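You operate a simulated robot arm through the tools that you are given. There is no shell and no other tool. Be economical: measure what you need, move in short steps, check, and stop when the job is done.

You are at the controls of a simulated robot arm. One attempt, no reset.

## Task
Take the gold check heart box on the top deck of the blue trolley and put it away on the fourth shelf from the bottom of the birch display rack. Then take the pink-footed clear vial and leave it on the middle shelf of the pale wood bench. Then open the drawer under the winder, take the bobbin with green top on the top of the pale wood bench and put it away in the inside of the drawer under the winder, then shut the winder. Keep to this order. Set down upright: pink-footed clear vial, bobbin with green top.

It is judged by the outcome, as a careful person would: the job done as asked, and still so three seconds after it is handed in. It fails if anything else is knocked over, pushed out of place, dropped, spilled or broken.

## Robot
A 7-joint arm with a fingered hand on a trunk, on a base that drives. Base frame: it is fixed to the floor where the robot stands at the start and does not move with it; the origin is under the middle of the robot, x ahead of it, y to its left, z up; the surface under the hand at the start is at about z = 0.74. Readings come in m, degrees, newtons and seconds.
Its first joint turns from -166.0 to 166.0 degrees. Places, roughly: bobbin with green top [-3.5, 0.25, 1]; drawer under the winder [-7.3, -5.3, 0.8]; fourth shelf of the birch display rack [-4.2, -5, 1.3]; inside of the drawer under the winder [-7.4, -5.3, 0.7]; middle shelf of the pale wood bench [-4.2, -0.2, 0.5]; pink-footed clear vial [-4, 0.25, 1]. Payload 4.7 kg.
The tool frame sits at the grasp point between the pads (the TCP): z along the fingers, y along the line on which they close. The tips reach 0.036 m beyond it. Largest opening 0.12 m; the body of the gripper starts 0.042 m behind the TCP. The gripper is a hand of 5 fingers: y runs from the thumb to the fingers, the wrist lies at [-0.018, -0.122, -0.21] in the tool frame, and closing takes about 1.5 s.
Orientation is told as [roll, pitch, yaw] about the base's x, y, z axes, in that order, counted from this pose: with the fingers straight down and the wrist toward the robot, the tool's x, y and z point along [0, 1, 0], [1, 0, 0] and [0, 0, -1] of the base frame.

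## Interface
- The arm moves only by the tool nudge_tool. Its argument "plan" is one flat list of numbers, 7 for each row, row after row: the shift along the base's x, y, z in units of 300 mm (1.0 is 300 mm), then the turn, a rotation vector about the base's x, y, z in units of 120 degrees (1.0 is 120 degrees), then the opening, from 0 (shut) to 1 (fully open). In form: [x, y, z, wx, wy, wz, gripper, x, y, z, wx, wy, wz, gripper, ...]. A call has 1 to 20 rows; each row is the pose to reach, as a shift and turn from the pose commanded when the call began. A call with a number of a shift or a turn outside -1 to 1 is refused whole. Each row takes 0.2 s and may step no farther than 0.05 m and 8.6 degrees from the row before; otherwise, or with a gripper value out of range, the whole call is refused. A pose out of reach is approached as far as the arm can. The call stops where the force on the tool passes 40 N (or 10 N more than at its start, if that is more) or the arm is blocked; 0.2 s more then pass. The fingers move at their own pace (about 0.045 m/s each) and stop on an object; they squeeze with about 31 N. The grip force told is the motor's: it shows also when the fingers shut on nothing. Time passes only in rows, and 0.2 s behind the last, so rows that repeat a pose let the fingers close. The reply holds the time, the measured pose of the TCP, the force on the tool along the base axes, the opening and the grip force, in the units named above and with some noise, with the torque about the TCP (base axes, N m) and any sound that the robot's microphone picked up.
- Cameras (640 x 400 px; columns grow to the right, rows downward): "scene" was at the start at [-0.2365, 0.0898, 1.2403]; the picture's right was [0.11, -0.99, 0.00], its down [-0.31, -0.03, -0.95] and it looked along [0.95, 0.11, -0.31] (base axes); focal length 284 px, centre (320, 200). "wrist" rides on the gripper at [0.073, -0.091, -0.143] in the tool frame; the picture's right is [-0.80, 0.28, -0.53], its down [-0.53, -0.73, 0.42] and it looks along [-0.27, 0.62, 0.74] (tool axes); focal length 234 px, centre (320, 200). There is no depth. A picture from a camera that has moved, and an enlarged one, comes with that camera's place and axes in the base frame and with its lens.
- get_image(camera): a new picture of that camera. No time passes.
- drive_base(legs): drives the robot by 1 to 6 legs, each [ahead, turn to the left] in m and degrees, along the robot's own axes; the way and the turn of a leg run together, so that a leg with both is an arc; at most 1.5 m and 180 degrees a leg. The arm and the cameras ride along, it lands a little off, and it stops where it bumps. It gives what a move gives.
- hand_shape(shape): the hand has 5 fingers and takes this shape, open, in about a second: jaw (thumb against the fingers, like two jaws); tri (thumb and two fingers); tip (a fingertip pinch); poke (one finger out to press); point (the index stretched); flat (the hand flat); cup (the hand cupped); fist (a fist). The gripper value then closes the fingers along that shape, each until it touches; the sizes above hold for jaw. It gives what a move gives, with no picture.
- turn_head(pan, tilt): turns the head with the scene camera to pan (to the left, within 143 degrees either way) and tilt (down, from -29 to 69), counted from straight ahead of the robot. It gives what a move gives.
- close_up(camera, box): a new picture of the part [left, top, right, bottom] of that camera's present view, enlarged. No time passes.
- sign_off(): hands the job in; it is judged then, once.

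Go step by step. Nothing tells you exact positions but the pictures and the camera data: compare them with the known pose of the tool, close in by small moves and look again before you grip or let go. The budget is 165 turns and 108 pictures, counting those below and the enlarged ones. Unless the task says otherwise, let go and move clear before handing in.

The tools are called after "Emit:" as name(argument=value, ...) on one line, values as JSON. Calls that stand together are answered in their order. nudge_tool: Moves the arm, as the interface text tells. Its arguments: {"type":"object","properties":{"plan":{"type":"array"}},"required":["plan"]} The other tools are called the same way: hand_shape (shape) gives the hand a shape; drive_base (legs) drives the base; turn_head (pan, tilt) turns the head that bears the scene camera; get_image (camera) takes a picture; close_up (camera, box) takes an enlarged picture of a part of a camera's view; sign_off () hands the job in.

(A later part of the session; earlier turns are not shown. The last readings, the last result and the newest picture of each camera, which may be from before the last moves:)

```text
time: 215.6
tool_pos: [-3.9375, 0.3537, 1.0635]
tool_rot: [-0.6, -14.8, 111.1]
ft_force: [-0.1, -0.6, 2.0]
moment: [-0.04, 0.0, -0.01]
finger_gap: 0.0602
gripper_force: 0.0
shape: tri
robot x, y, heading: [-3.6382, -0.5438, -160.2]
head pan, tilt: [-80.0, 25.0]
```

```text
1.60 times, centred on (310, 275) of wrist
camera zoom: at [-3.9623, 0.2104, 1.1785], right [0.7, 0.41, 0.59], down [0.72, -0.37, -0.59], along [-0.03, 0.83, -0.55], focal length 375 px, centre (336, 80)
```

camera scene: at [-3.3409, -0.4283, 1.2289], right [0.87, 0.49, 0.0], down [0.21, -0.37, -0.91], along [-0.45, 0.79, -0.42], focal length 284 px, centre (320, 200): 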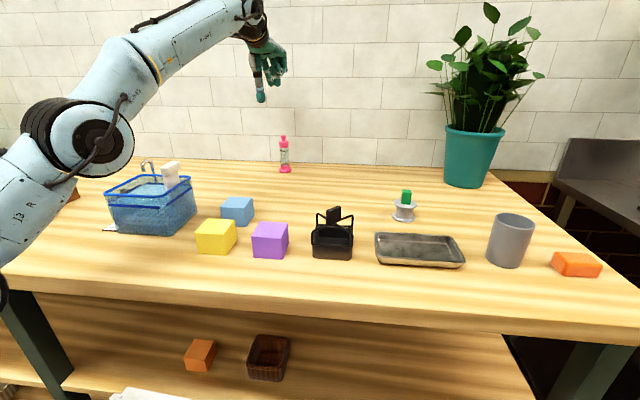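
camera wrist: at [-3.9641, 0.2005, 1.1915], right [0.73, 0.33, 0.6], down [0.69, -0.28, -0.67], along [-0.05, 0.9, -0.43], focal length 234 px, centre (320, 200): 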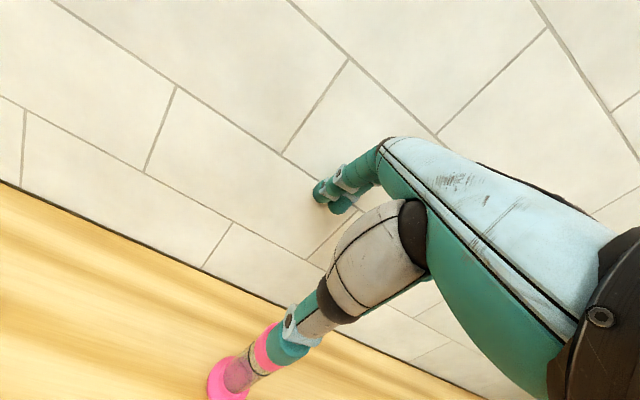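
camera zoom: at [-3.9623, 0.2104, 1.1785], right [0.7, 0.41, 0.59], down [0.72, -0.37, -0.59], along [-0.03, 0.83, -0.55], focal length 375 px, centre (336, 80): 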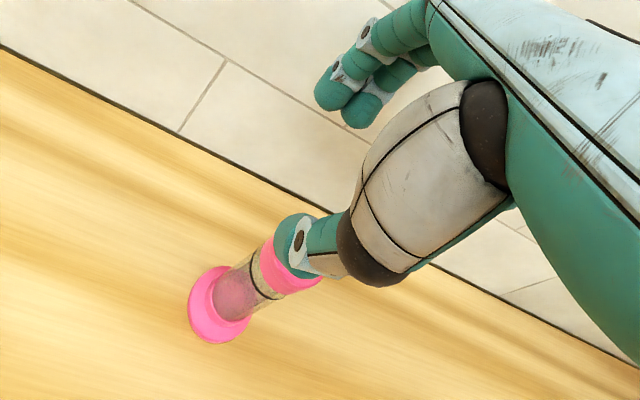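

Comparing both cameras puts the bench top at z≈0.91 and the vial at (−3.914, 0.329), so the hand is about 3 cm too far. I'll rise, come back over the vial and reduce the tilt further.

Emit:
nudge_tool(plan=[0, 0, 0.08, 0, 0, 0, 0.5, 0, 0, 0.16, 0, 0, 0, 0.55, 0.04, -0.04, 0.16, -0.027, -0.01, 0, 0.6, 0.085, -0.088, 0.16, -0.055, -0.02, 0, 0.6, 0.085, -0.088, 0.16, -0.055, -0.02, 0, 0.6])

Emit:
close_up(camera="scene", box=[220, 80, 340, 180])

Emit:
close_up(camera="wrist", box=[180, 150, 440, 400])

```text
time: 216.8
tool_pos: [-3.9094, 0.3085, 1.1032]
tool_rot: [-0.5, -8.0, 111.1]
ft_force: [-0.2, 0.0, 1.2]
moment: [0.01, -0.04, 0.03]
finger_gap: 0.0717
gripper_force: 0.1
shape: tri
out of reach, approached as far as the arm can: row 2, 3, 4, 5
robot x, y, heading: [-3.6323, -0.5441, -160.6]
head pan, tilt: [-80.0, 25.0]
```

```text
4.00 times, centred on (280, 130) of scene
camera zoom: at [-3.3408, -0.4285, 1.2289], right [0.87, 0.49, 0.0], down [0.21, -0.37, -0.91], along [-0.45, 0.79, -0.42], focal length 1135 px, centre (480, 480)
```

zoom: 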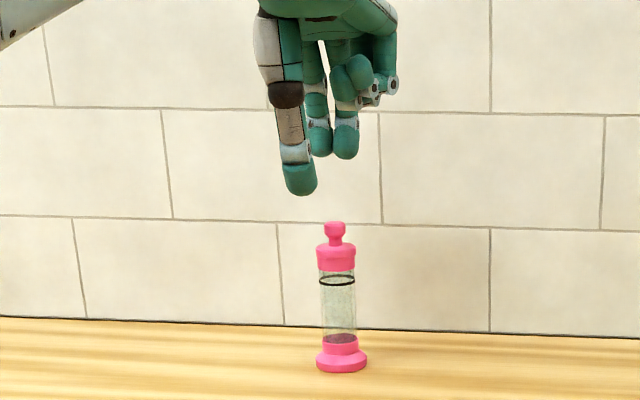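

```text
1.60 times, centred on (310, 275) of wrist
camera zoom: at [-3.9402, 0.1799, 1.2325], right [0.67, 0.48, 0.57], down [0.74, -0.43, -0.52], along [0.0, 0.77, -0.64], focal length 375 px, centre (336, 80)
```

zoom: 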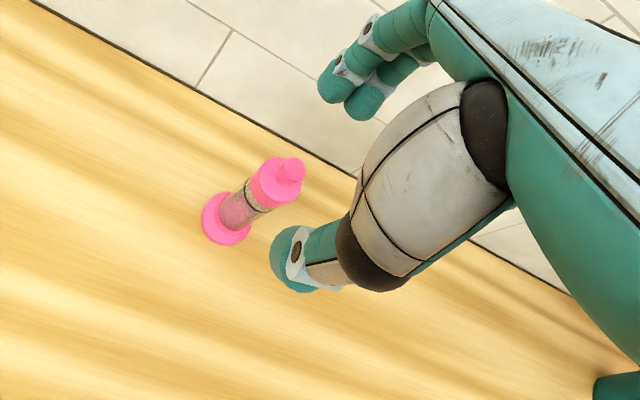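

Now I have a clear view: the vial axis is at (−3.915, 0.328), squarely between thumb and fingers. Descending along the finger direction to z≈0.995.

Emit:
nudge_tool(plan=[-0.008, 0.02, -0.06, 0, 0, 0, 0.6, -0.012, 0.033, -0.16, 0, 0, 0, 0.6, -0.017, 0.045, -0.26, 0, 0, 0, 0.6, -0.022, 0.056, -0.36, 0, 0, 0, 0.6, -0.022, 0.056, -0.36, 0, 0, 0, 0.6])

Emit:
close_up(camera="scene", box=[220, 80, 340, 180])

Emit:
close_up(camera="wrist", box=[180, 150, 440, 400])

```text
time: 218.0
tool_pos: [-3.9159, 0.3265, 0.9931]
tool_rot: [-0.5, -7.8, 111.1]
ft_force: [-0.8, 0.3, -0.1]
moment: [-0.02, 0.0, 0.0]
finger_gap: 0.0723
gripper_force: 0.0
shape: tri
robot x, y, heading: [-3.6341, -0.5464, -160.5]
head pan, tilt: [-80.0, 25.0]
```

```text
4.00 times, centred on (280, 130) of scene
camera zoom: at [-3.3408, -0.4283, 1.2289], right [0.87, 0.49, 0.0], down [0.21, -0.37, -0.91], along [-0.45, 0.79, -0.42], focal length 1135 px, centre (480, 480)
```

zoom: 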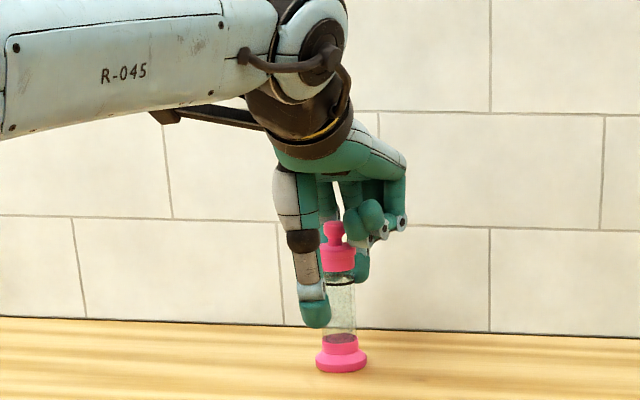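

```text
1.60 times, centred on (310, 275) of wrist
camera zoom: at [-3.9468, 0.1972, 1.1225], right [0.67, 0.48, 0.56], down [0.74, -0.43, -0.52], along [0.0, 0.76, -0.64], focal length 375 px, centre (336, 80)
```

zoom: 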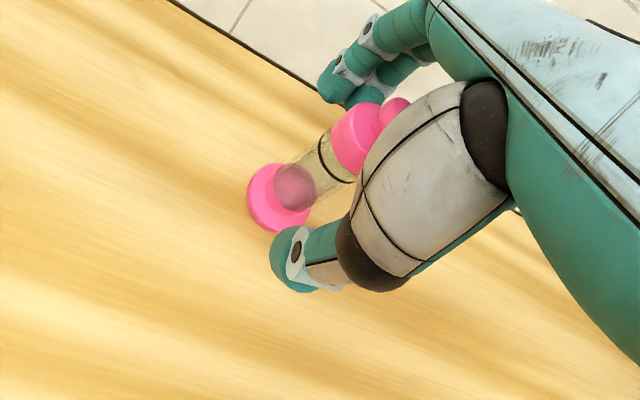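

The vial stands between thumb and two fingers, matching the tool point. Closing gently.

Emit:
nudge_tool(plan=[0, 0, 0, 0, 0, 0, 0.45, 0, 0, 0, 0, 0, 0, 0.38, 0, 0, 0, 0, 0, 0, 0.32, 0, 0, 0, 0, 0, 0, 0.26, 0, 0, 0, 0, 0, 0, 0.2, 0, 0, 0, 0, 0, 0, 0.1, 0, 0, 0, 0, 0, 0, 0.1])

Emit:
close_up(camera="scene", box=[220, 80, 340, 180])

```text
time: 219.6
tool_pos: [-3.9174, 0.3258, 0.9925]
tool_rot: [-0.3, -7.8, 111.1]
ft_force: [-0.4, -0.4, 0.0]
moment: [-0.05, -0.03, 0.0]
finger_gap: 0.0221
gripper_force: 30.8
shape: tri
robot x, y, heading: [-3.6331, -0.5451, -160.4]
head pan, tilt: [-80.0, 25.0]
```

```text
4.00 times, centred on (280, 130) of scene
camera zoom: at [-3.3409, -0.4283, 1.2289], right [0.87, 0.49, 0.0], down [0.21, -0.37, -0.91], along [-0.45, 0.79, -0.42], focal length 1135 px, centre (480, 480)
```

zoom: 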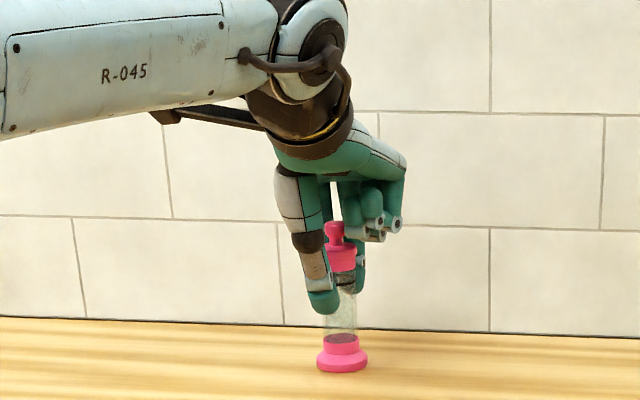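

Gripped at 0.022 m. I'll lift, then draw it back toward me while rising.

Emit:
nudge_tool(plan=[0, 0, 0.05, 0, 0, 0, 0.1, 0, 0, 0.12, 0, 0, 0, 0.1, 0.04, -0.1, 0.2, 0, 0, 0, 0.1, 0.08, -0.2, 0.3, 0, 0, 0, 0.1, 0.13, -0.32, 0.39, 0, 0, 0, 0.1, 0.18, -0.44, 0.48, 0, 0, 0, 0.1, 0.23, -0.56, 0.56, 0, 0, 0, 0.1, 0.28, -0.68, 0.62, 0, 0, 0, 0.1, 0.33, -0.8, 0.62, 0, 0, 0, 0.1])

Emit:
get_image(camera="scene")

Emit:
close_up(camera="wrist", box=[180, 150, 440, 400])

```text
time: 221.6
tool_pos: [-3.8186, 0.0881, 1.1784]
tool_rot: [-0.3, -7.8, 111.1]
ft_force: [-0.8, 0.5, -4.1]
moment: [-0.05, 0.05, 0.02]
finger_gap: 0.0214
gripper_force: 30.7
shape: tri
robot x, y, heading: [-3.6363, -0.5451, -160.3]
head pan, tilt: [-80.0, 25.0]
```

```text
36 pictures are left
camera scene: at [-3.3409, -0.4281, 1.2289], right [0.87, 0.49, 0.0], down [0.21, -0.37, -0.91], along [-0.45, 0.79, -0.42], focal length 284 px, centre (320, 200)
```

scene: 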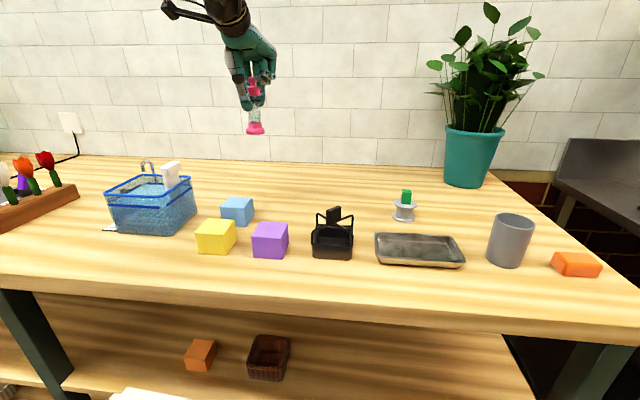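

```text
1.60 times, centred on (310, 275) of wrist
camera zoom: at [-3.8486, -0.041, 1.3087], right [0.67, 0.48, 0.56], down [0.74, -0.43, -0.52], along [0.0, 0.76, -0.65], focal length 375 px, centre (336, 80)
```

zoom: 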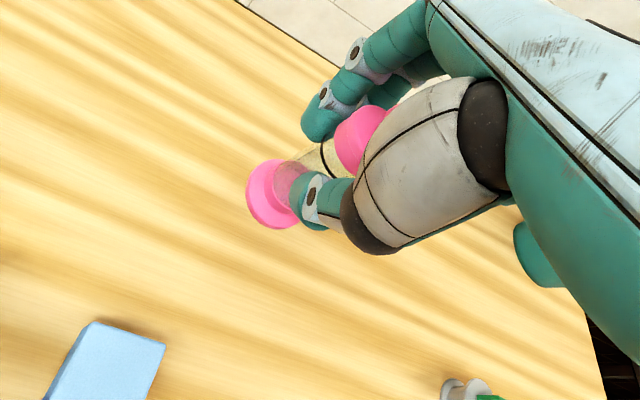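

The vial is up and upright, its bottom about 8 cm below the tool point. For the middle shelf I'll use the empty right part; the shelf is at about z≈0.57. First I'll retract the hand and move the base away from the bench by easing backward.

Emit:
nudge_tool(plan=[0.05, -0.13, 0, 0, 0, 0, 0.1, 0.1, -0.26, 0, 0, 0, 0, 0.1, 0.15, -0.39, 0, 0, 0, 0, 0.1, 0.2, -0.52, 0, 0, 0, 0, 0.1, 0.25, -0.65, 0, 0, 0, 0, 0.1, 0.3, -0.777, 0, 0, 0, 0, 0.1])

Emit:
drive_base(legs=[[0, -6], [-0.3, 0], [0, -6], [-0.3, 0], [0, -8], [-0.55, 0]])

Emit:
drive_base(legs=[[0, 20], [0.69, 0]])

Emit:
turn_head(pan=-85, tilt=38)

Emit:
get_image(camera="scene")

```text
time: 223.0
tool_pos: [-3.7278, -0.1469, 1.1789]
tool_rot: [-0.4, -7.7, 111.1]
ft_force: [0.3, 0.7, -5.1]
moment: [-0.07, 0.06, 0.03]
finger_gap: 0.0216
gripper_force: 30.6
shape: tri
robot x, y, heading: [-3.6354, -0.5453, -160.1]
head pan, tilt: [-80.0, 25.0]
```

```text
time: 231.0
tool_pos: [-2.4653, -0.0332, 1.18]
tool_rot: [-0.4, -7.8, 91.1]
ft_force: [-0.2, 0.2, -3.8]
moment: [-0.07, 0.04, -0.01]
finger_gap: 0.0215
gripper_force: 31.7
shape: tri
robot x, y, heading: [-2.5094, -0.4378, 179.6]
head pan, tilt: [-80.0, 25.0]
```

```text
time: 235.9
tool_pos: [-3.2628, -0.2792, 1.1806]
tool_rot: [-0.3, -7.8, 111.1]
ft_force: [0.8, 0.0, -3.5]
moment: [0.02, 0.0, 0.01]
finger_gap: 0.0213
gripper_force: 31.1
shape: tri
robot x, y, heading: [-3.1683, -0.6716, -160.2]
head pan, tilt: [-80.0, 25.0]
```

```text
time: 236.7
tool_pos: [-3.2639, -0.2793, 1.1801]
tool_rot: [-0.4, -7.7, 111.2]
ft_force: [0.0, 0.0, -3.1]
moment: [-0.07, -0.01, 0.02]
finger_gap: 0.0216
gripper_force: 31.5
shape: tri
robot x, y, heading: [-3.1643, -0.6764, -160.2]
head pan, tilt: [-85.0, 38.0]
```

```text
34 pictures are left
camera scene: at [-2.8661, -0.5613, 1.2086], right [0.91, 0.42, 0.0], down [0.26, -0.56, -0.79], along [-0.33, 0.72, -0.62], focal length 284 px, centre (320, 200)
```

scene: 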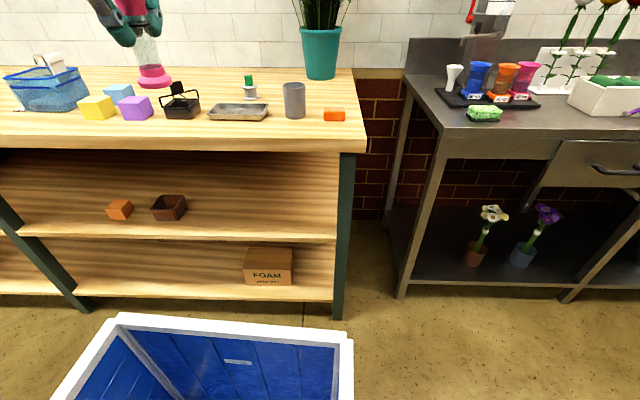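

I'm 0.61 m from the bench edge now, with the empty part of the middle shelf straight ahead. I'll lower the vial in front of the bench to shelf height.

Emit:
nudge_tool(plan=[0, 0, -0.14, 0, 0, 0, 0.1, 0, 0, -0.28, 0, 0, 0, 0.1, 0, 0, -0.42, 0, 0, 0, 0.1, 0, 0, -0.56, 0, 0, 0, 0.1, 0, 0, -0.7, 0, 0, 0, 0.1, 0, 0, -0.84, 0, 0, 0, 0.1, 0, 0, -0.98, 0, 0, 0, 0.1])

Emit:
nudge_tool(plan=[0, 0, -0.12, 0, 0, 0, 0.1, 0, 0, -0.24, 0, 0, 0, 0.1, 0, 0, -0.36, 0, 0, 0, 0.1, 0, 0, -0.48, 0, 0, 0, 0.1, 0, 0, -0.54, 0, 0, 0, 0.1])

Emit:
get_image(camera="scene")

```text
time: 238.3
tool_pos: [-3.263, -0.2767, 0.8894]
tool_rot: [-0.4, -7.7, 111.3]
ft_force: [0.1, -0.5, -3.1]
moment: [-0.04, 0.0, -0.03]
finger_gap: 0.0215
gripper_force: 31.3
shape: tri
robot x, y, heading: [-3.1699, -0.6756, -160.2]
head pan, tilt: [-85.0, 38.0]
```

```text
time: 239.5
tool_pos: [-3.2635, -0.2792, 0.7242]
tool_rot: [-0.3, -7.8, 111.2]
ft_force: [1.2, 0.2, -3.8]
moment: [-0.02, -0.02, 0.01]
finger_gap: 0.0214
gripper_force: 30.8
shape: tri
robot x, y, heading: [-3.1706, -0.6751, -160.3]
head pan, tilt: [-85.0, 38.0]
```

```text
33 pictures are left
camera scene: at [-2.866, -0.5613, 1.2085], right [0.91, 0.42, 0.0], down [0.26, -0.56, -0.79], along [-0.33, 0.72, -0.62], focal length 284 px, centre (320, 200)
```

scene: 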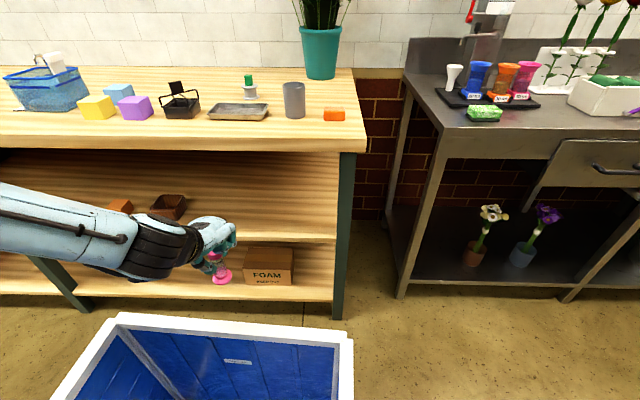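

Emit:
nudge_tool(plan=[-0.05, 0.131, 0, 0, 0, 0, 0.1, -0.1, 0.262, 0, 0, 0, 0, 0.1, -0.15, 0.393, 0, 0, 0, 0, 0.1, -0.2, 0.524, 0, 0, 0, 0, 0.1, -0.249, 0.656, 0, 0, 0, 0, 0.1])

Emit:
get_image(camera="scene")

```text
time: 240.7
tool_pos: [-3.3386, -0.0832, 0.7236]
tool_rot: [-0.4, -7.8, 111.2]
ft_force: [1.1, 0.9, -3.4]
moment: [-0.04, 0.01, 0.0]
finger_gap: 0.0212
gripper_force: 31.0
shape: tri
robot x, y, heading: [-3.1661, -0.6716, -160.4]
head pan, tilt: [-85.0, 38.0]
```

```text
32 pictures are left
camera scene: at [-2.8661, -0.5612, 1.2085], right [0.91, 0.42, 0.0], down [0.26, -0.56, -0.79], along [-0.33, 0.72, -0.62], focal length 284 px, centre (320, 200)
```

scene: 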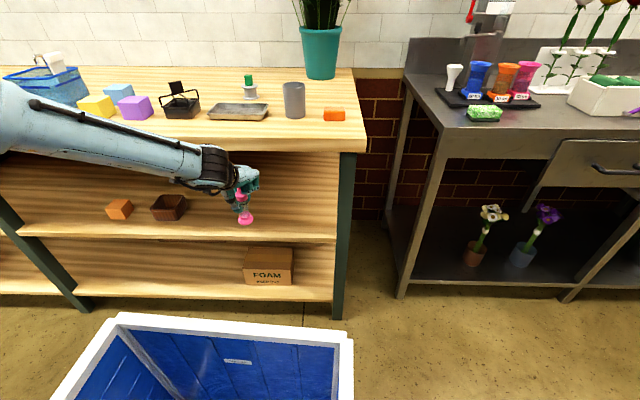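

Emit:
nudge_tool(plan=[-0.035, 0.09, 0, 0, 0, 0, 0.1, -0.07, 0.18, -0.01, 0, 0, 0, 0.1, -0.103, 0.265, -0.02, 0, 0, 0, 0.1, -0.103, 0.265, -0.04, 0, 0, 0, 0.1])

Emit:
close_up(camera="scene", box=[100, 80, 400, 280])

```text
time: 241.7
tool_pos: [-3.3682, -0.0043, 0.7101]
tool_rot: [-0.4, -7.8, 111.1]
ft_force: [8.6, -17.0, -9.7]
moment: [2.93, 1.54, -0.18]
finger_gap: 0.0214
gripper_force: 31.2
shape: tri
robot x, y, heading: [-3.1691, -0.6777, -160.2]
head pan, tilt: [-85.0, 38.0]
```

```text
2.00 times, centred on (250, 180) of scene
camera zoom: at [-2.8658, -0.5616, 1.2085], right [0.91, 0.42, 0.0], down [0.26, -0.56, -0.79], along [-0.33, 0.72, -0.62], focal length 568 px, centre (460, 240)
```

zoom: 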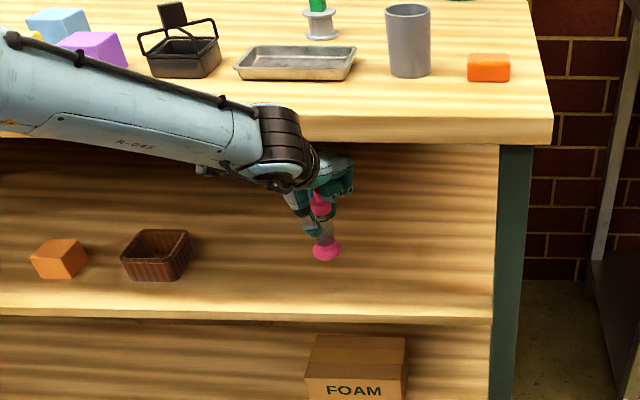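

The hand is lightly touching the bench edge, but the vial is well inside the shelf. I'll back off 1 cm and lower until the foot touches.

Emit:
nudge_tool(plan=[0.013, -0.035, 0, 0, 0, 0, 0.1, 0.013, -0.035, -0.03, 0, 0, 0, 0.1, 0.013, -0.035, -0.06, 0, 0, 0, 0.1, 0.013, -0.035, -0.06, 0, 0, 0, 0.1])

```text
time: 242.7
tool_pos: [-3.3652, -0.0133, 0.6941]
tool_rot: [-0.4, -7.9, 111.2]
ft_force: [-0.7, 0.1, -3.8]
moment: [-0.03, -0.03, -0.02]
finger_gap: 0.0213
gripper_force: 31.4
shape: tri
robot x, y, heading: [-3.1678, -0.6782, -160.2]
head pan, tilt: [-85.0, 38.0]
```

Emit:
nudge_tool(plan=[0, 0, -0.02, 0, 0, 0, 0.1, 0, 0, -0.04, 0, 0, 0, 0.1, 0, 0, -0.04, 0, 0, 0, 0.1])

Emit:
close_up(camera="scene", box=[180, 140, 340, 260])

```text
time: 243.5
tool_pos: [-3.3637, -0.0126, 0.6818]
tool_rot: [-0.4, -7.7, 111.2]
ft_force: [0.6, 0.6, -3.8]
moment: [-0.04, -0.02, -0.01]
finger_gap: 0.0212
gripper_force: 31.0
shape: tri
robot x, y, heading: [-3.1663, -0.6765, -160.1]
head pan, tilt: [-85.0, 38.0]
```

```text
3.33 times, centred on (260, 200) of scene
camera zoom: at [-2.8661, -0.5612, 1.2085], right [0.91, 0.42, 0.0], down [0.26, -0.56, -0.79], along [-0.33, 0.72, -0.62], focal length 946 px, centre (520, 200)
```

zoom: 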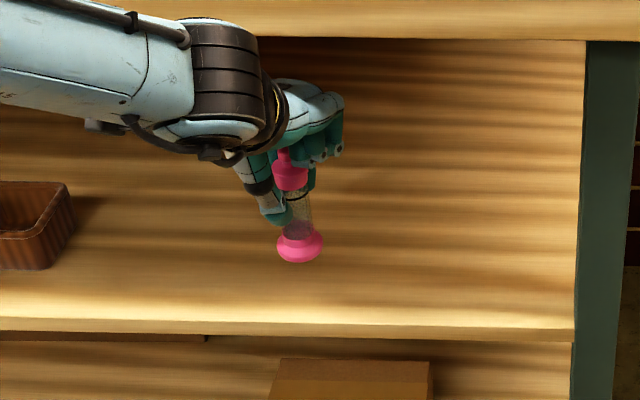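

Emit:
nudge_tool(plan=[0, 0, -0.02, 0, 0, 0, 0.1, 0, 0, -0.035, 0, 0, 0, 0.1, 0, 0, -0.035, 0, 0, 0, 0.1])

Emit:
nudge_tool(plan=[0, 0, -0.015, 0, 0, 0, 0.1, 0, 0, -0.025, 0, 0, 0, 0.1, 0, 0, -0.025, 0, 0, 0, 0.1])

```text
time: 244.3
tool_pos: [-3.3641, -0.0129, 0.6721]
tool_rot: [-0.4, -7.7, 111.2]
ft_force: [0.6, -0.1, -4.1]
moment: [0.0, 0.02, 0.04]
finger_gap: 0.0215
gripper_force: 30.9
shape: tri
robot x, y, heading: [-3.1662, -0.6736, -160.1]
head pan, tilt: [-85.0, 38.0]
```

```text
time: 245.1
tool_pos: [-3.3653, -0.0123, 0.6646]
tool_rot: [-0.3, -7.7, 111.2]
ft_force: [-0.7, 0.0, -3.1]
moment: [-0.01, -0.01, 0.0]
finger_gap: 0.0215
gripper_force: 31.0
shape: tri
robot x, y, heading: [-3.1675, -0.6725, -160.3]
head pan, tilt: [-85.0, 38.0]
```

Emit:
nudge_tool(plan=[0, 0, -0.02, 0, 0, 0, 0.1, 0, 0, -0.02, 0, 0, 0, 0.1])

Emit:
nudge_tool(plan=[0, 0, -0.02, 0, 0, 0, 0.1, 0, 0, -0.02, 0, 0, 0, 0.1])

Emit:
close_up(camera="scene", box=[180, 140, 340, 260])

```text
time: 245.7
tool_pos: [-3.3653, -0.0128, 0.658]
tool_rot: [-0.4, -7.7, 111.2]
ft_force: [-0.4, -0.2, -3.6]
moment: [-0.02, -0.01, 0.03]
finger_gap: 0.0213
gripper_force: 31.0
shape: tri
robot x, y, heading: [-3.1661, -0.679, -160.3]
head pan, tilt: [-85.0, 38.0]
```

```text
time: 246.3
tool_pos: [-3.3653, -0.0125, 0.6523]
tool_rot: [-0.4, -7.7, 111.3]
ft_force: [0.6, -0.6, -3.1]
moment: [0.0, 0.01, 0.0]
finger_gap: 0.0211
gripper_force: 31.0
shape: tri
robot x, y, heading: [-3.1651, -0.6743, -160.1]
head pan, tilt: [-85.0, 38.0]
```

```text
3.33 times, centred on (260, 200) of scene
camera zoom: at [-2.8661, -0.5612, 1.2085], right [0.91, 0.42, 0.0], down [0.26, -0.56, -0.79], along [-0.33, 0.72, -0.62], focal length 946 px, centre (520, 200)
```

zoom: 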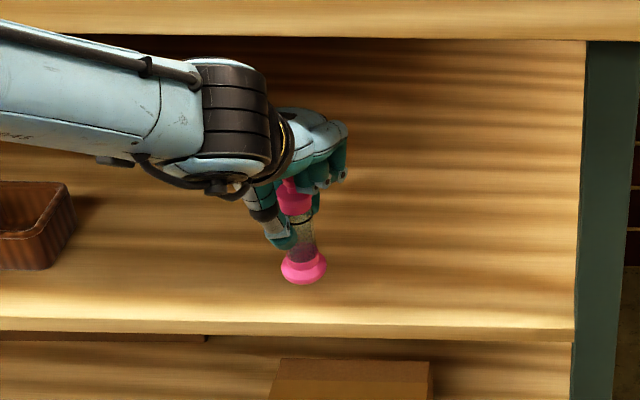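

No contact yet. Comparing views again, the shelf is really at about z≈0.50 with its front set back about 7 cm. The hand is low enough now to clear the bench top, so I'll lower a bit and go 6–7 cm deeper.

Emit:
nudge_tool(plan=[0, 0, -0.06, 0, 0, 0, 0.1, 0, 0, -0.12, 0, 0, 0, 0.1, -0.026, 0.067, -0.12, 0, 0, 0, 0.1, -0.052, 0.135, -0.12, 0, 0, 0, 0.1, -0.08, 0.21, -0.12, 0, 0, 0, 0.1, -0.08, 0.21, -0.12, 0, 0, 0, 0.1])

Emit:
close_up(camera="scene", box=[180, 140, 340, 260])

```text
time: 247.7
tool_pos: [-3.3886, 0.0497, 0.6157]
tool_rot: [-0.5, -7.7, 111.2]
ft_force: [0.0, -0.3, -3.7]
moment: [-0.01, 0.02, 0.01]
finger_gap: 0.0214
gripper_force: 30.7
shape: tri
robot x, y, heading: [-3.167, -0.6766, -160.3]
head pan, tilt: [-85.0, 38.0]
```

```text
3.33 times, centred on (260, 200) of scene
camera zoom: at [-2.8661, -0.5612, 1.2085], right [0.91, 0.42, 0.0], down [0.26, -0.56, -0.79], along [-0.33, 0.72, -0.62], focal length 946 px, centre (520, 200)
```

zoom: 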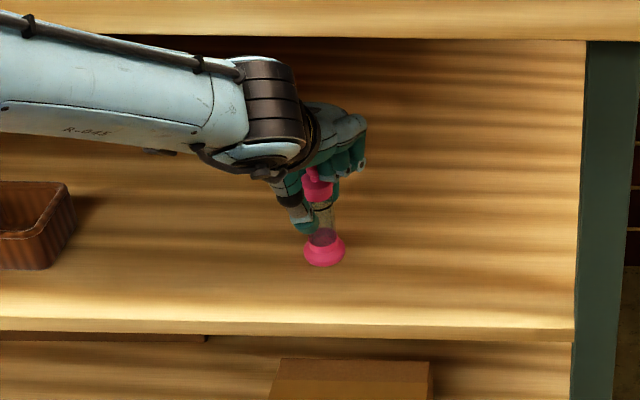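

Emit:
nudge_tool(plan=[0, 0, -0.03, 0, 0, 0, 0.1, 0, 0, -0.05, 0, 0, 0, 0.1, 0, 0, -0.05, 0, 0, 0, 0.1])

Emit:
nudge_tool(plan=[0, 0, -0.015, 0, 0, 0, 0.1, 0, 0, -0.025, 0, 0, 0, 0.1, 0, 0, -0.025, 0, 0, 0, 0.1])

```text
time: 248.4
tool_pos: [-3.389, 0.0563, 0.6099]
tool_rot: [-0.9, -8.5, 111.3]
ft_force: [-0.4, 0.3, 10.4]
moment: [0.01, -0.03, -0.01]
finger_gap: 0.0234
gripper_force: 31.0
shape: tri
robot x, y, heading: [-3.1664, -0.6744, -160.1]
head pan, tilt: [-85.0, 38.0]
stopped in row 3: the force on the tool passed its limit at 41 N (the readings are from after the stop); the commanded pose is now the measured one
```

```text
time: 249.1
tool_pos: [-3.3893, 0.0578, 0.6099]
tool_rot: [-0.9, -9.0, 111.3]
ft_force: [0.9, -0.7, 11.3]
moment: [-0.04, -0.02, -0.02]
finger_gap: 0.0238
gripper_force: 31.2
shape: tri
robot x, y, heading: [-3.1665, -0.6778, -160.2]
head pan, tilt: [-85.0, 38.0]
stopped in row 3: the force on the tool passed its limit at 42 N (the readings are from after the stop); the commanded pose is now the measured one
```

Contact: the foot is on the shelf. I'll ease off the pressure and look before releasing.

Emit:
nudge_tool(plan=[0, 0, 0.006, 0, 0, 0, 0.1, 0, 0, 0.006, 0, 0, 0, 0.1])

Emit:
close_up(camera="scene", box=[220, 160, 320, 235])

```text
time: 249.7
tool_pos: [-3.3886, 0.0581, 0.6113]
tool_rot: [-0.9, -8.9, 111.2]
ft_force: [-1.4, 1.9, 10.3]
moment: [0.06, 0.04, -0.01]
finger_gap: 0.0239
gripper_force: 30.6
shape: tri
robot x, y, heading: [-3.1664, -0.674, -160.5]
head pan, tilt: [-85.0, 38.0]
```

```text
5.33 times, centred on (270, 198) of scene
camera zoom: at [-2.8662, -0.5614, 1.2085], right [0.91, 0.42, 0.0], down [0.26, -0.56, -0.79], along [-0.33, 0.72, -0.62], focal length 1513 px, centre (587, 213)
```

zoom: 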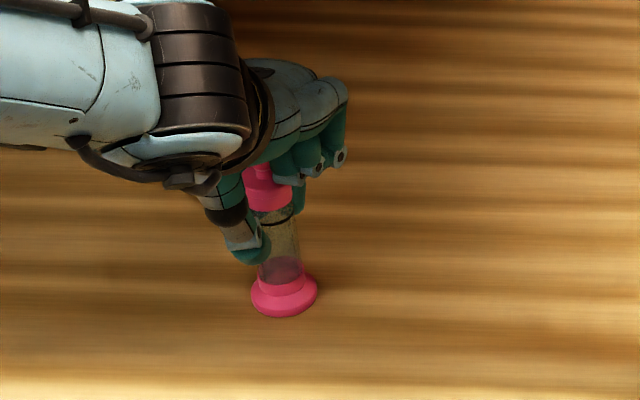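

It's upright on the shelf. I'll open the fingers, then slide the hand sideways to the right off the vial.

Emit:
nudge_tool(plan=[0, 0, 0, 0, 0, 0, 0.25, 0, 0, 0, 0, 0, 0, 0.4, 0, 0, 0, 0, 0, 0, 0.6, 0, 0, 0, 0, 0, 0, 0.8, 0, 0, 0, 0, 0, 0, 0.9, 0, 0, 0, 0, 0, 0, 0.9])

Emit:
close_up(camera="scene", box=[220, 160, 320, 235])

Emit:
get_image(camera="wrist")

```text
time: 251.1
tool_pos: [-3.3896, 0.0583, 0.6094]
tool_rot: [-0.8, -8.9, 111.3]
ft_force: [0.5, -0.6, -0.7]
moment: [0.05, -0.04, 0.0]
finger_gap: 0.1079
gripper_force: 0.0
shape: tri
robot x, y, heading: [-3.1665, -0.6777, -160.2]
head pan, tilt: [-85.0, 38.0]
```

```text
5.33 times, centred on (270, 198) of scene
camera zoom: at [-2.8662, -0.5611, 1.2085], right [0.91, 0.42, 0.0], down [0.26, -0.56, -0.79], along [-0.33, 0.71, -0.62], focal length 1513 px, centre (587, 213)
```

zoom: 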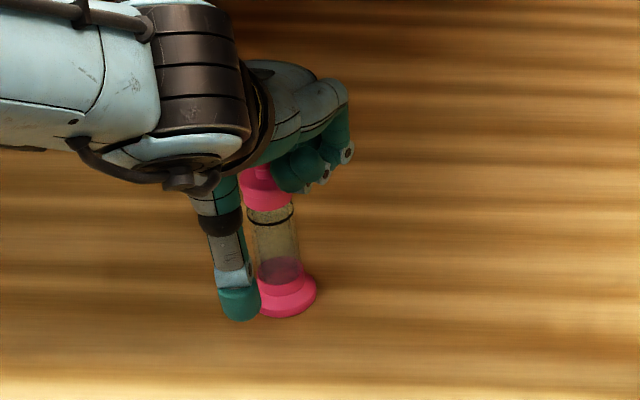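

```text
25 pictures are left
camera wrist: at [-3.4196, -0.0736, 0.7369], right [0.67, 0.47, 0.57], down [0.74, -0.42, -0.52], along [0.0, 0.78, -0.63], focal length 234 px, centre (320, 200)
```

wrist: 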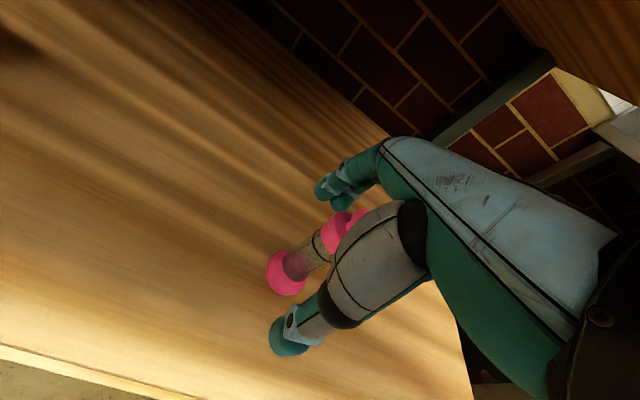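

The vial stands free. I'll slide the hand 3 cm to the right and check that nothing drags.

Emit:
nudge_tool(plan=[0.03, 0.011, 0, 0, 0, 0, 0.95, 0.06, 0.022, 0, 0, 0, 0, 0.95, 0.1, 0.037, 0, 0, 0, 0, 0.95])

Emit:
get_image(camera="wrist")

```text
time: 251.9
tool_pos: [-3.3581, 0.0687, 0.6089]
tool_rot: [-0.8, -8.8, 111.3]
ft_force: [0.2, 0.2, 0.3]
moment: [0.01, 0.02, 0.02]
finger_gap: 0.1139
gripper_force: 0.0
shape: tri
robot x, y, heading: [-3.1687, -0.6777, -160.8]
head pan, tilt: [-85.0, 38.0]
```

```text
24 pictures are left
camera wrist: at [-3.3886, -0.0626, 0.7373], right [0.67, 0.47, 0.57], down [0.74, -0.42, -0.52], along [-0.01, 0.78, -0.63], focal length 234 px, centre (320, 200)
```

wrist: 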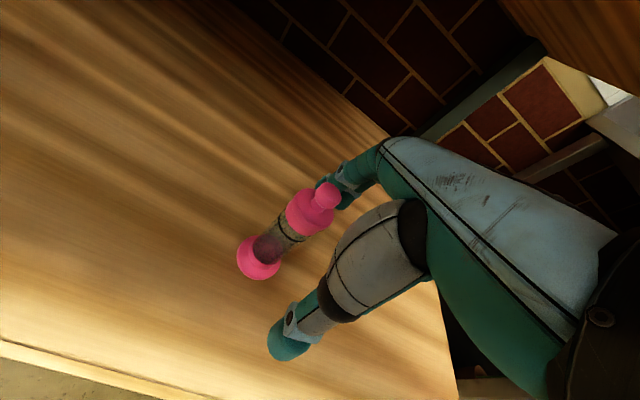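

The vial comes free cleanly. I'll go further right, then pull straight out.

Emit:
nudge_tool(plan=[0.1, 0.037, 0, 0, 0, 0, 1, 0.2, 0.074, 0, 0, 0, 0, 1, 0.28, 0.104, 0, 0, 0, 0, 1, 0.33, -0.03, 0, 0, 0, 0, 1, 0.38, -0.16, 0, 0, 0, 0, 1, 0.43, -0.29, 0, 0, 0, 0, 1, 0.48, -0.42, 0, 0, 0, 0, 1, 0.53, -0.55, 0, 0, 0, 0, 1, 0.58, -0.68, 0, 0, 0, 0, 1, 0.63, -0.81, 0, 0, 0, 0, 1])

Emit:
get_image(camera="scene")

```text
time: 254.1
tool_pos: [-3.1728, -0.1744, 0.6086]
tool_rot: [-0.9, -8.8, 111.3]
ft_force: [0.1, -0.5, -0.6]
moment: [-0.02, -0.04, 0.0]
finger_gap: 0.1199
gripper_force: 0.0
shape: tri
robot x, y, heading: [-3.1684, -0.6747, -160.3]
head pan, tilt: [-85.0, 38.0]
```

```text
23 pictures are left
camera scene: at [-2.8662, -0.5611, 1.2085], right [0.91, 0.42, 0.0], down [0.26, -0.56, -0.79], along [-0.33, 0.72, -0.62], focal length 284 px, centre (320, 200)
```

scene: 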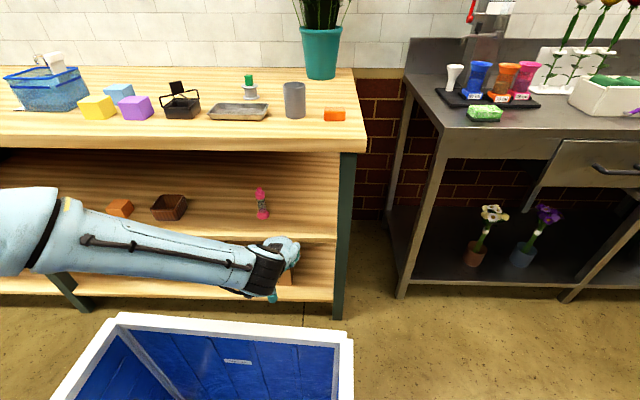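

The vial stands upright on the middle shelf. Next comes the drawer under the winder, which has to be opened before I take the bobbin. I'll raise the arm, swing it to the front, and drive down the aisle.

Emit:
nudge_tool(plan=[-0.12, -0.05, 0.1, 0, 0, 0.04, 1, -0.24, -0.1, 0.2, 0, 0, 0.08, 1, -0.36, -0.15, 0.3, 0, 0, 0.12, 1, -0.48, -0.2, 0.4, 0, 0, 0.16, 1, -0.6, -0.25, 0.5, 0, 0, 0.2, 1, -0.72, -0.3, 0.6, 0, 0, 0.23, 1, -0.84, -0.35, 0.7, 0, 0, 0.25, 1, -0.95, -0.4, 0.8, 0, 0, 0.25, 1])

Emit:
nudge_tool(plan=[-0.07, -0.12, 0.08, 0, 0, 0.04, 1, -0.14, -0.24, 0.16, 0, 0, 0.08, 1, -0.21, -0.36, 0.24, 0, 0, 0.12, 1, -0.28, -0.48, 0.32, 0, 0, 0.16, 1, -0.35, -0.6, 0.4, 0, 0, 0.2, 1, -0.42, -0.72, 0.48, 0, 0, 0.24, 1, -0.47, -0.84, 0.56, 0, 0, 0.26, 1, -0.5, -0.95, 0.64, 0, 0, 0.26, 1])

Emit:
nudge_tool(plan=[0.02, -0.12, 0.03, 0, 0, 0.05, 1, 0.04, -0.24, 0.06, 0, 0, 0.1, 1, 0.06, -0.36, 0.09, 0, 0, 0.15, 1, 0.08, -0.48, 0.12, 0, 0, 0.2, 1, 0.1, -0.6, 0.15, 0, 0, 0.24, 1, 0.1, -0.72, 0.18, 0, 0, 0.24, 1])

Emit:
drive_base(legs=[[1.3, 0], [1.2, 0], [1.1, 0], [0, 45]])

Emit:
turn_head(pan=0, tilt=12)

Emit:
get_image(camera="scene")

```text
time: 255.9
tool_pos: [-3.4559, -0.2943, 0.849]
tool_rot: [-0.7, -8.8, 141.2]
ft_force: [0.0, -0.9, 0.7]
moment: [0.01, -0.01, 0.0]
finger_gap: 0.1197
gripper_force: 0.1
shape: tri
robot x, y, heading: [-3.1696, -0.6732, -160.3]
head pan, tilt: [-85.0, 38.0]
```

```text
time: 257.7
tool_pos: [-3.6055, -0.5778, 1.0428]
tool_rot: [-0.8, -8.9, 172.4]
ft_force: [1.0, 0.8, 0.2]
moment: [-0.06, -0.02, 0.03]
finger_gap: 0.1201
gripper_force: 0.0
shape: tri
robot x, y, heading: [-3.169, -0.6757, -160.3]
head pan, tilt: [-85.0, 38.0]
```

```text
time: 259.1
tool_pos: [-3.5758, -0.7951, 1.0953]
tool_rot: [-0.8, -8.8, -158.8]
ft_force: [-1.6, -1.1, 0.1]
moment: [0.02, -0.07, 0.02]
finger_gap: 0.1199
gripper_force: 0.1
shape: tri
robot x, y, heading: [-3.1672, -0.6774, -160.3]
head pan, tilt: [-85.0, 38.0]
```

```text
time: 278.4
tool_pos: [-6.7291, -2.2123, 1.0953]
tool_rot: [-0.8, -8.7, -114.2]
ft_force: [0.2, -1.0, 0.2]
moment: [0.01, -0.03, 0.01]
finger_gap: 0.1198
gripper_force: 0.0
shape: tri
robot x, y, heading: [-6.5231, -1.8379, -115.6]
head pan, tilt: [-85.0, 38.0]
```

```text
time: 279.9
tool_pos: [-6.7289, -2.2131, 1.096]
tool_rot: [-0.9, -8.8, -114.3]
ft_force: [-0.3, 0.0, -0.1]
moment: [0.02, -0.03, 0.02]
finger_gap: 0.1197
gripper_force: 0.1
shape: tri
robot x, y, heading: [-6.5257, -1.8424, -116.0]
head pan, tilt: [0.0, 12.0]
```

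```text
22 pictures are left
camera scene: at [-6.347, -1.6631, 1.25], right [-0.9, 0.43, 0.0], down [0.09, 0.19, -0.98], along [-0.42, -0.88, -0.21], focal length 284 px, centre (320, 200)
```

scene: 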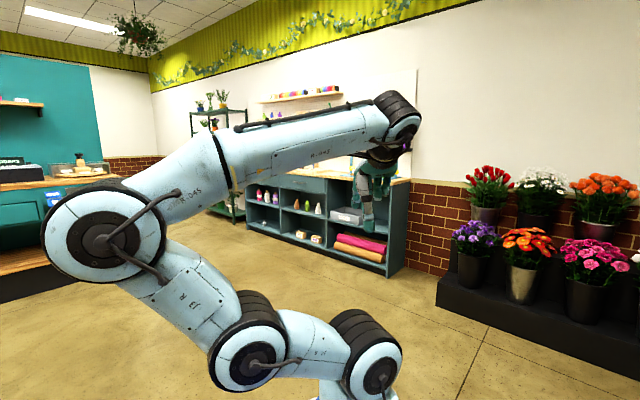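

The cabinet along the far wall holds the winder, with its drawer near (−7.27, −5.3) facing into the room. I'll drive to about 0.75 m in front of it and face it.

Emit:
drive_base(legs=[[0, 25], [1.4, 0], [1.4, 0], [0.35, 0], [0, -68.5]])

Emit:
turn_head(pan=-8, tilt=25)

Emit:
get_image(camera="scene")

```text
time: 299.6
tool_pos: [-7.0504, -5.0886, 1.0956]
tool_rot: [-0.7, -8.9, -160.7]
ft_force: [0.5, 0.5, -0.3]
moment: [0.02, 0.01, -0.01]
finger_gap: 0.12
gripper_force: 0.0
shape: tri
robot x, y, heading: [-6.6416, -4.984, -162.1]
head pan, tilt: [0.0, 12.0]
```

```text
time: 300.4
tool_pos: [-7.0526, -5.0883, 1.0956]
tool_rot: [-0.7, -8.8, -160.8]
ft_force: [-0.5, -0.5, -0.3]
moment: [0.0, -0.03, 0.03]
finger_gap: 0.1197
gripper_force: 0.1
shape: tri
robot x, y, heading: [-6.6369, -4.9816, -162.0]
head pan, tilt: [-8.0, 25.0]
```

```text
21 pictures are left
camera scene: at [-6.3914, -4.9739, 1.2289], right [-0.17, 0.98, 0.0], down [0.42, 0.07, -0.91], along [-0.89, -0.16, -0.42], focal length 284 px, centre (320, 200)
```

scene: 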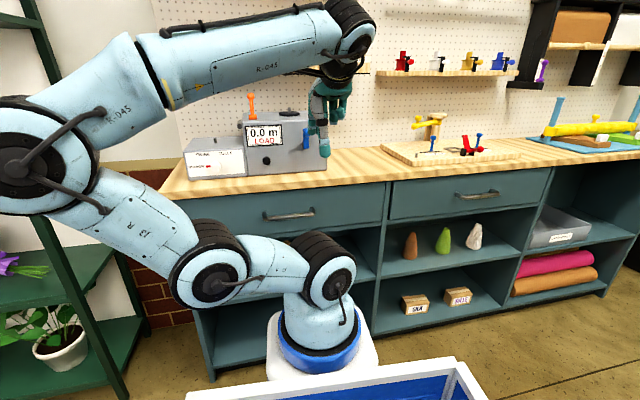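

This is the winder (grey machine reading "0.0 m LOAD"). The drawer under it has a bar handle at about (−7.21, −5.23, 0.78). I'll square up, back off a little, and turn the hand forward to pinch the bar from above and below.

Emit:
drive_base(legs=[[0, 4.8], [-0.15, 0]])

Emit:
nudge_tool(plan=[-0.05, -0.02, 0, -0.0246, 0.0585, 0, 1, -0.1, -0.04, 0, -0.049, 0.117, 0, 1, -0.15, -0.06, -0.05, -0.074, 0.1755, 0, 1, -0.2, -0.08, -0.1, -0.0985, 0.234, 0, 1, -0.25, -0.1, -0.15, -0.123, 0.2925, 0, 1, -0.3, -0.12, -0.2, -0.148, 0.351, 0, 1, -0.34, -0.14, -0.27, -0.172, 0.41, 0, 1, -0.37, -0.155, -0.33, -0.197, 0.468, 0, 1])

Emit:
get_image(camera="scene")

```text
time: 302.3
tool_pos: [-6.9027, -5.0645, 1.0951]
tool_rot: [-0.8, -8.8, -155.9]
ft_force: [0.1, -0.1, 0.4]
moment: [0.02, 0.0, -0.02]
finger_gap: 0.1196
gripper_force: 0.0
shape: tri
robot x, y, heading: [-6.4996, -4.9234, -157.2]
head pan, tilt: [-8.0, 25.0]
```

```text
time: 304.1
tool_pos: [-7.016, -5.1112, 0.9967]
tool_rot: [-4.2, -69.7, -153.2]
ft_force: [0.0, 1.2, 0.0]
moment: [0.02, 0.0, 0.05]
finger_gap: 0.1196
gripper_force: 0.0
shape: tri
robot x, y, heading: [-6.5012, -4.9275, -157.1]
head pan, tilt: [-8.0, 25.0]
```

```text
20 pictures are left
camera scene: at [-6.2543, -4.8946, 1.2289], right [-0.26, 0.97, 0.0], down [0.41, 0.11, -0.91], along [-0.88, -0.23, -0.42], focal length 284 px, centre (320, 200)
```

scene: 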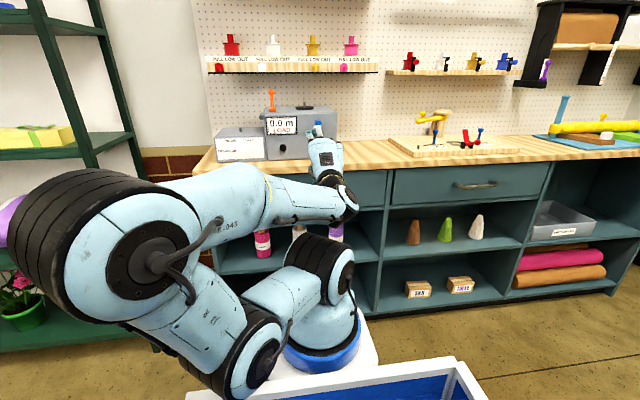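

Emit:
get_image(camera="wrist")

```text
19 pictures are left
camera wrist: at [-6.8368, -5.1119, 0.9588], right [0.06, 0.88, 0.46], down [-0.35, 0.45, -0.82], along [-0.94, -0.11, 0.33], focal length 234 px, centre (320, 200)
```

wrist: 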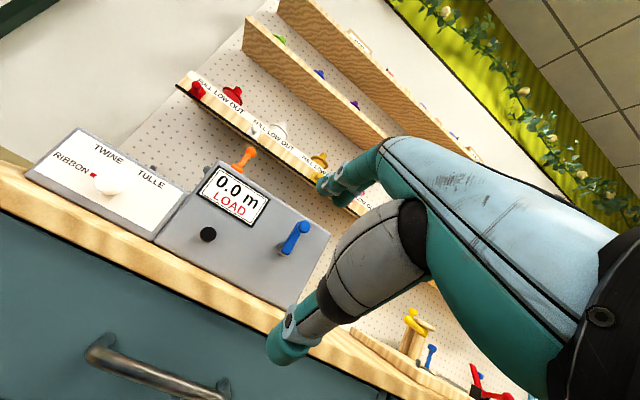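

I place the handle bar's centre at about (−7.205, −5.222, 0.785). I'll lower to a pre-grasp 12 cm in front of it with a moderate opening and check.

Emit:
nudge_tool(plan=[-0.03, -0.03, -0.1, 0, 0, 0, 0.8, -0.07, -0.06, -0.2, 0, 0, 0, 0.6, -0.11, -0.09, -0.3, 0, 0, 0, 0.6, -0.16, -0.13, -0.4, 0, 0, 0, 0.6, -0.22, -0.175, -0.5, 0, 0, 0, 0.6, -0.27, -0.217, -0.57, 0, 0, 0, 0.6])

Emit:
get_image(camera="wrist")

```text
time: 305.7
tool_pos: [-7.1104, -5.1539, 0.8901]
tool_rot: [-13.0, -75.5, -144.8]
ft_force: [0.5, -0.2, 0.3]
moment: [-0.01, -0.05, 0.01]
finger_gap: 0.0721
gripper_force: 0.2
shape: tri
out of reach, approached as far as the arm can: row 1, 4, 5, 6
robot x, y, heading: [-6.5012, -4.9233, -157.2]
head pan, tilt: [-8.0, 25.0]
stopped in row 6: the arm was blocked; the commanded pose is now the measured one
```

```text
18 pictures are left
camera wrist: at [-6.9346, -5.1557, 0.8324], right [0.11, 0.89, 0.44], down [-0.44, 0.44, -0.78], along [-0.89, -0.11, 0.44], focal length 234 px, centre (320, 200)
```

wrist: 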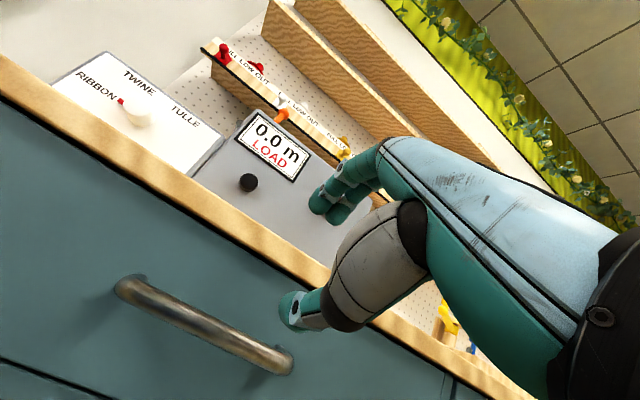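

The arm can't get low enough with the wrist under the hand. I'll pull back and roll the hand over (thumb on top, wrist above), which keeps the forearm higher.

Emit:
nudge_tool(plan=[0.07, 0.03, 0.08, 0, 0, 0, 0.6, 0.14, 0.06, 0.16, 0, 0, 0, 0.6, 0.21, 0.09, 0.24, 0, 0, 0, 0.6, 0.28, 0.12, 0.32, 0, 0, 0, 0.6, 0.28, 0.12, 0.32, -0.062, -0.026, -0.0175, 0.6, 0.28, 0.12, 0.32, -0.125, -0.053, -0.035, 0.6, 0.28, 0.12, 0.32, -0.187, -0.079, -0.0525, 0.6, 0.28, 0.12, 0.32, -0.249, -0.105, -0.07, 0.6, 0.28, 0.12, 0.32, -0.3115, -0.132, -0.0875, 0.6, 0.28, 0.12, 0.32, -0.374, -0.158, -0.105, 0.6, 0.28, 0.12, 0.32, -0.436, -0.184, -0.1225, 0.6, 0.28, 0.12, 0.32, -0.498, -0.2105, -0.14, 0.6, 0.28, 0.12, 0.32, -0.561, -0.237, -0.1575, 0.6, 0.28, 0.12, 0.32, -0.623, -0.263, -0.175, 0.6, 0.28, 0.12, 0.32, -0.685, -0.29, -0.1925, 0.6])

```text
time: 308.9
tool_pos: [-7.0146, -5.0197, 0.9759]
tool_rot: [67.4, 2.3, 120.8]
ft_force: [-0.5, -1.7, 2.3]
moment: [0.02, -0.1, -0.17]
finger_gap: 0.0716
gripper_force: 0.0
shape: tri
out of reach, approached as far as the arm can: row 5, 6, 7, 8, 9, 10, 11, 12, 13, 14, 15
robot x, y, heading: [-6.4988, -4.9239, -157.2]
head pan, tilt: [-8.0, 25.0]
```

Emit:
nudge_tool(plan=[-0.01, -0.04, 0, -0.053, -0.0315, -0.0256, 0.6, -0.02, -0.08, 0, -0.106, -0.063, -0.051, 0.6, -0.03, -0.12, 0, -0.159, -0.0945, -0.077, 0.6, -0.04, -0.16, 0, -0.212, -0.126, -0.102, 0.6, -0.05, -0.2, 0, -0.2645, -0.1575, -0.128, 0.6, -0.06, -0.25, 0, -0.317, -0.189, -0.154, 0.6, -0.07, -0.3, 0, -0.37, -0.2205, -0.179, 0.6, -0.08, -0.35, 0, -0.423, -0.252, -0.205, 0.6, -0.09, -0.4, 0, -0.476, -0.2835, -0.23, 0.6, -0.1, -0.44, 0, -0.529, -0.315, -0.256, 0.6])

```text
time: 311.1
tool_pos: [-7.0402, -5.1294, 0.9722]
tool_rot: [40.1, 61.1, 75.2]
ft_force: [-0.2, 0.0, -0.1]
moment: [-0.03, 0.0, 0.0]
finger_gap: 0.0721
gripper_force: 0.1
shape: tri
out of reach, approached as far as the arm can: row 9, 10
robot x, y, heading: [-6.499, -4.923, -157.3]
head pan, tilt: [-8.0, 25.0]
```

Now the thumb is on top and the fingers point forward and slightly down, with the wrist above. I'll go to a pre-grasp 10 cm short of the bar.

Emit:
nudge_tool(plan=[-0.06, -0.03, -0.1, 0, 0, 0, 0.5, -0.12, -0.06, -0.2, 0, 0, 0, 0.5, -0.18, -0.09, -0.3, 0, 0, 0, 0.5, -0.24, -0.12, -0.4, 0, 0, 0, 0.5, -0.293, -0.157, -0.49, 0, 0, 0, 0.5])

Emit:
get_image(camera="wrist")

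```text
time: 312.3
tool_pos: [-7.129, -5.1751, 0.825]
tool_rot: [40.4, 61.3, 75.4]
ft_force: [0.0, 0.6, -0.6]
moment: [0.01, -0.02, 0.02]
finger_gap: 0.0605
gripper_force: 0.1
shape: tri
robot x, y, heading: [-6.5022, -4.9246, -157.0]
head pan, tilt: [-8.0, 25.0]
```

```text
17 pictures are left
camera wrist: at [-7.0702, -5.0945, 0.9805], right [0.93, -0.21, -0.3], down [-0.11, -0.94, 0.32], along [-0.35, -0.26, -0.9], focal length 234 px, centre (320, 200)
```

wrist: 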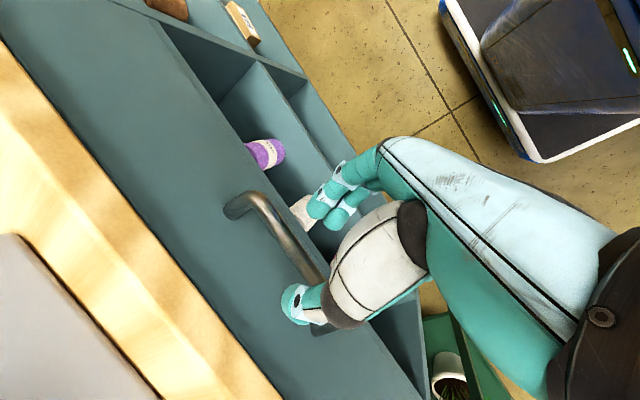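

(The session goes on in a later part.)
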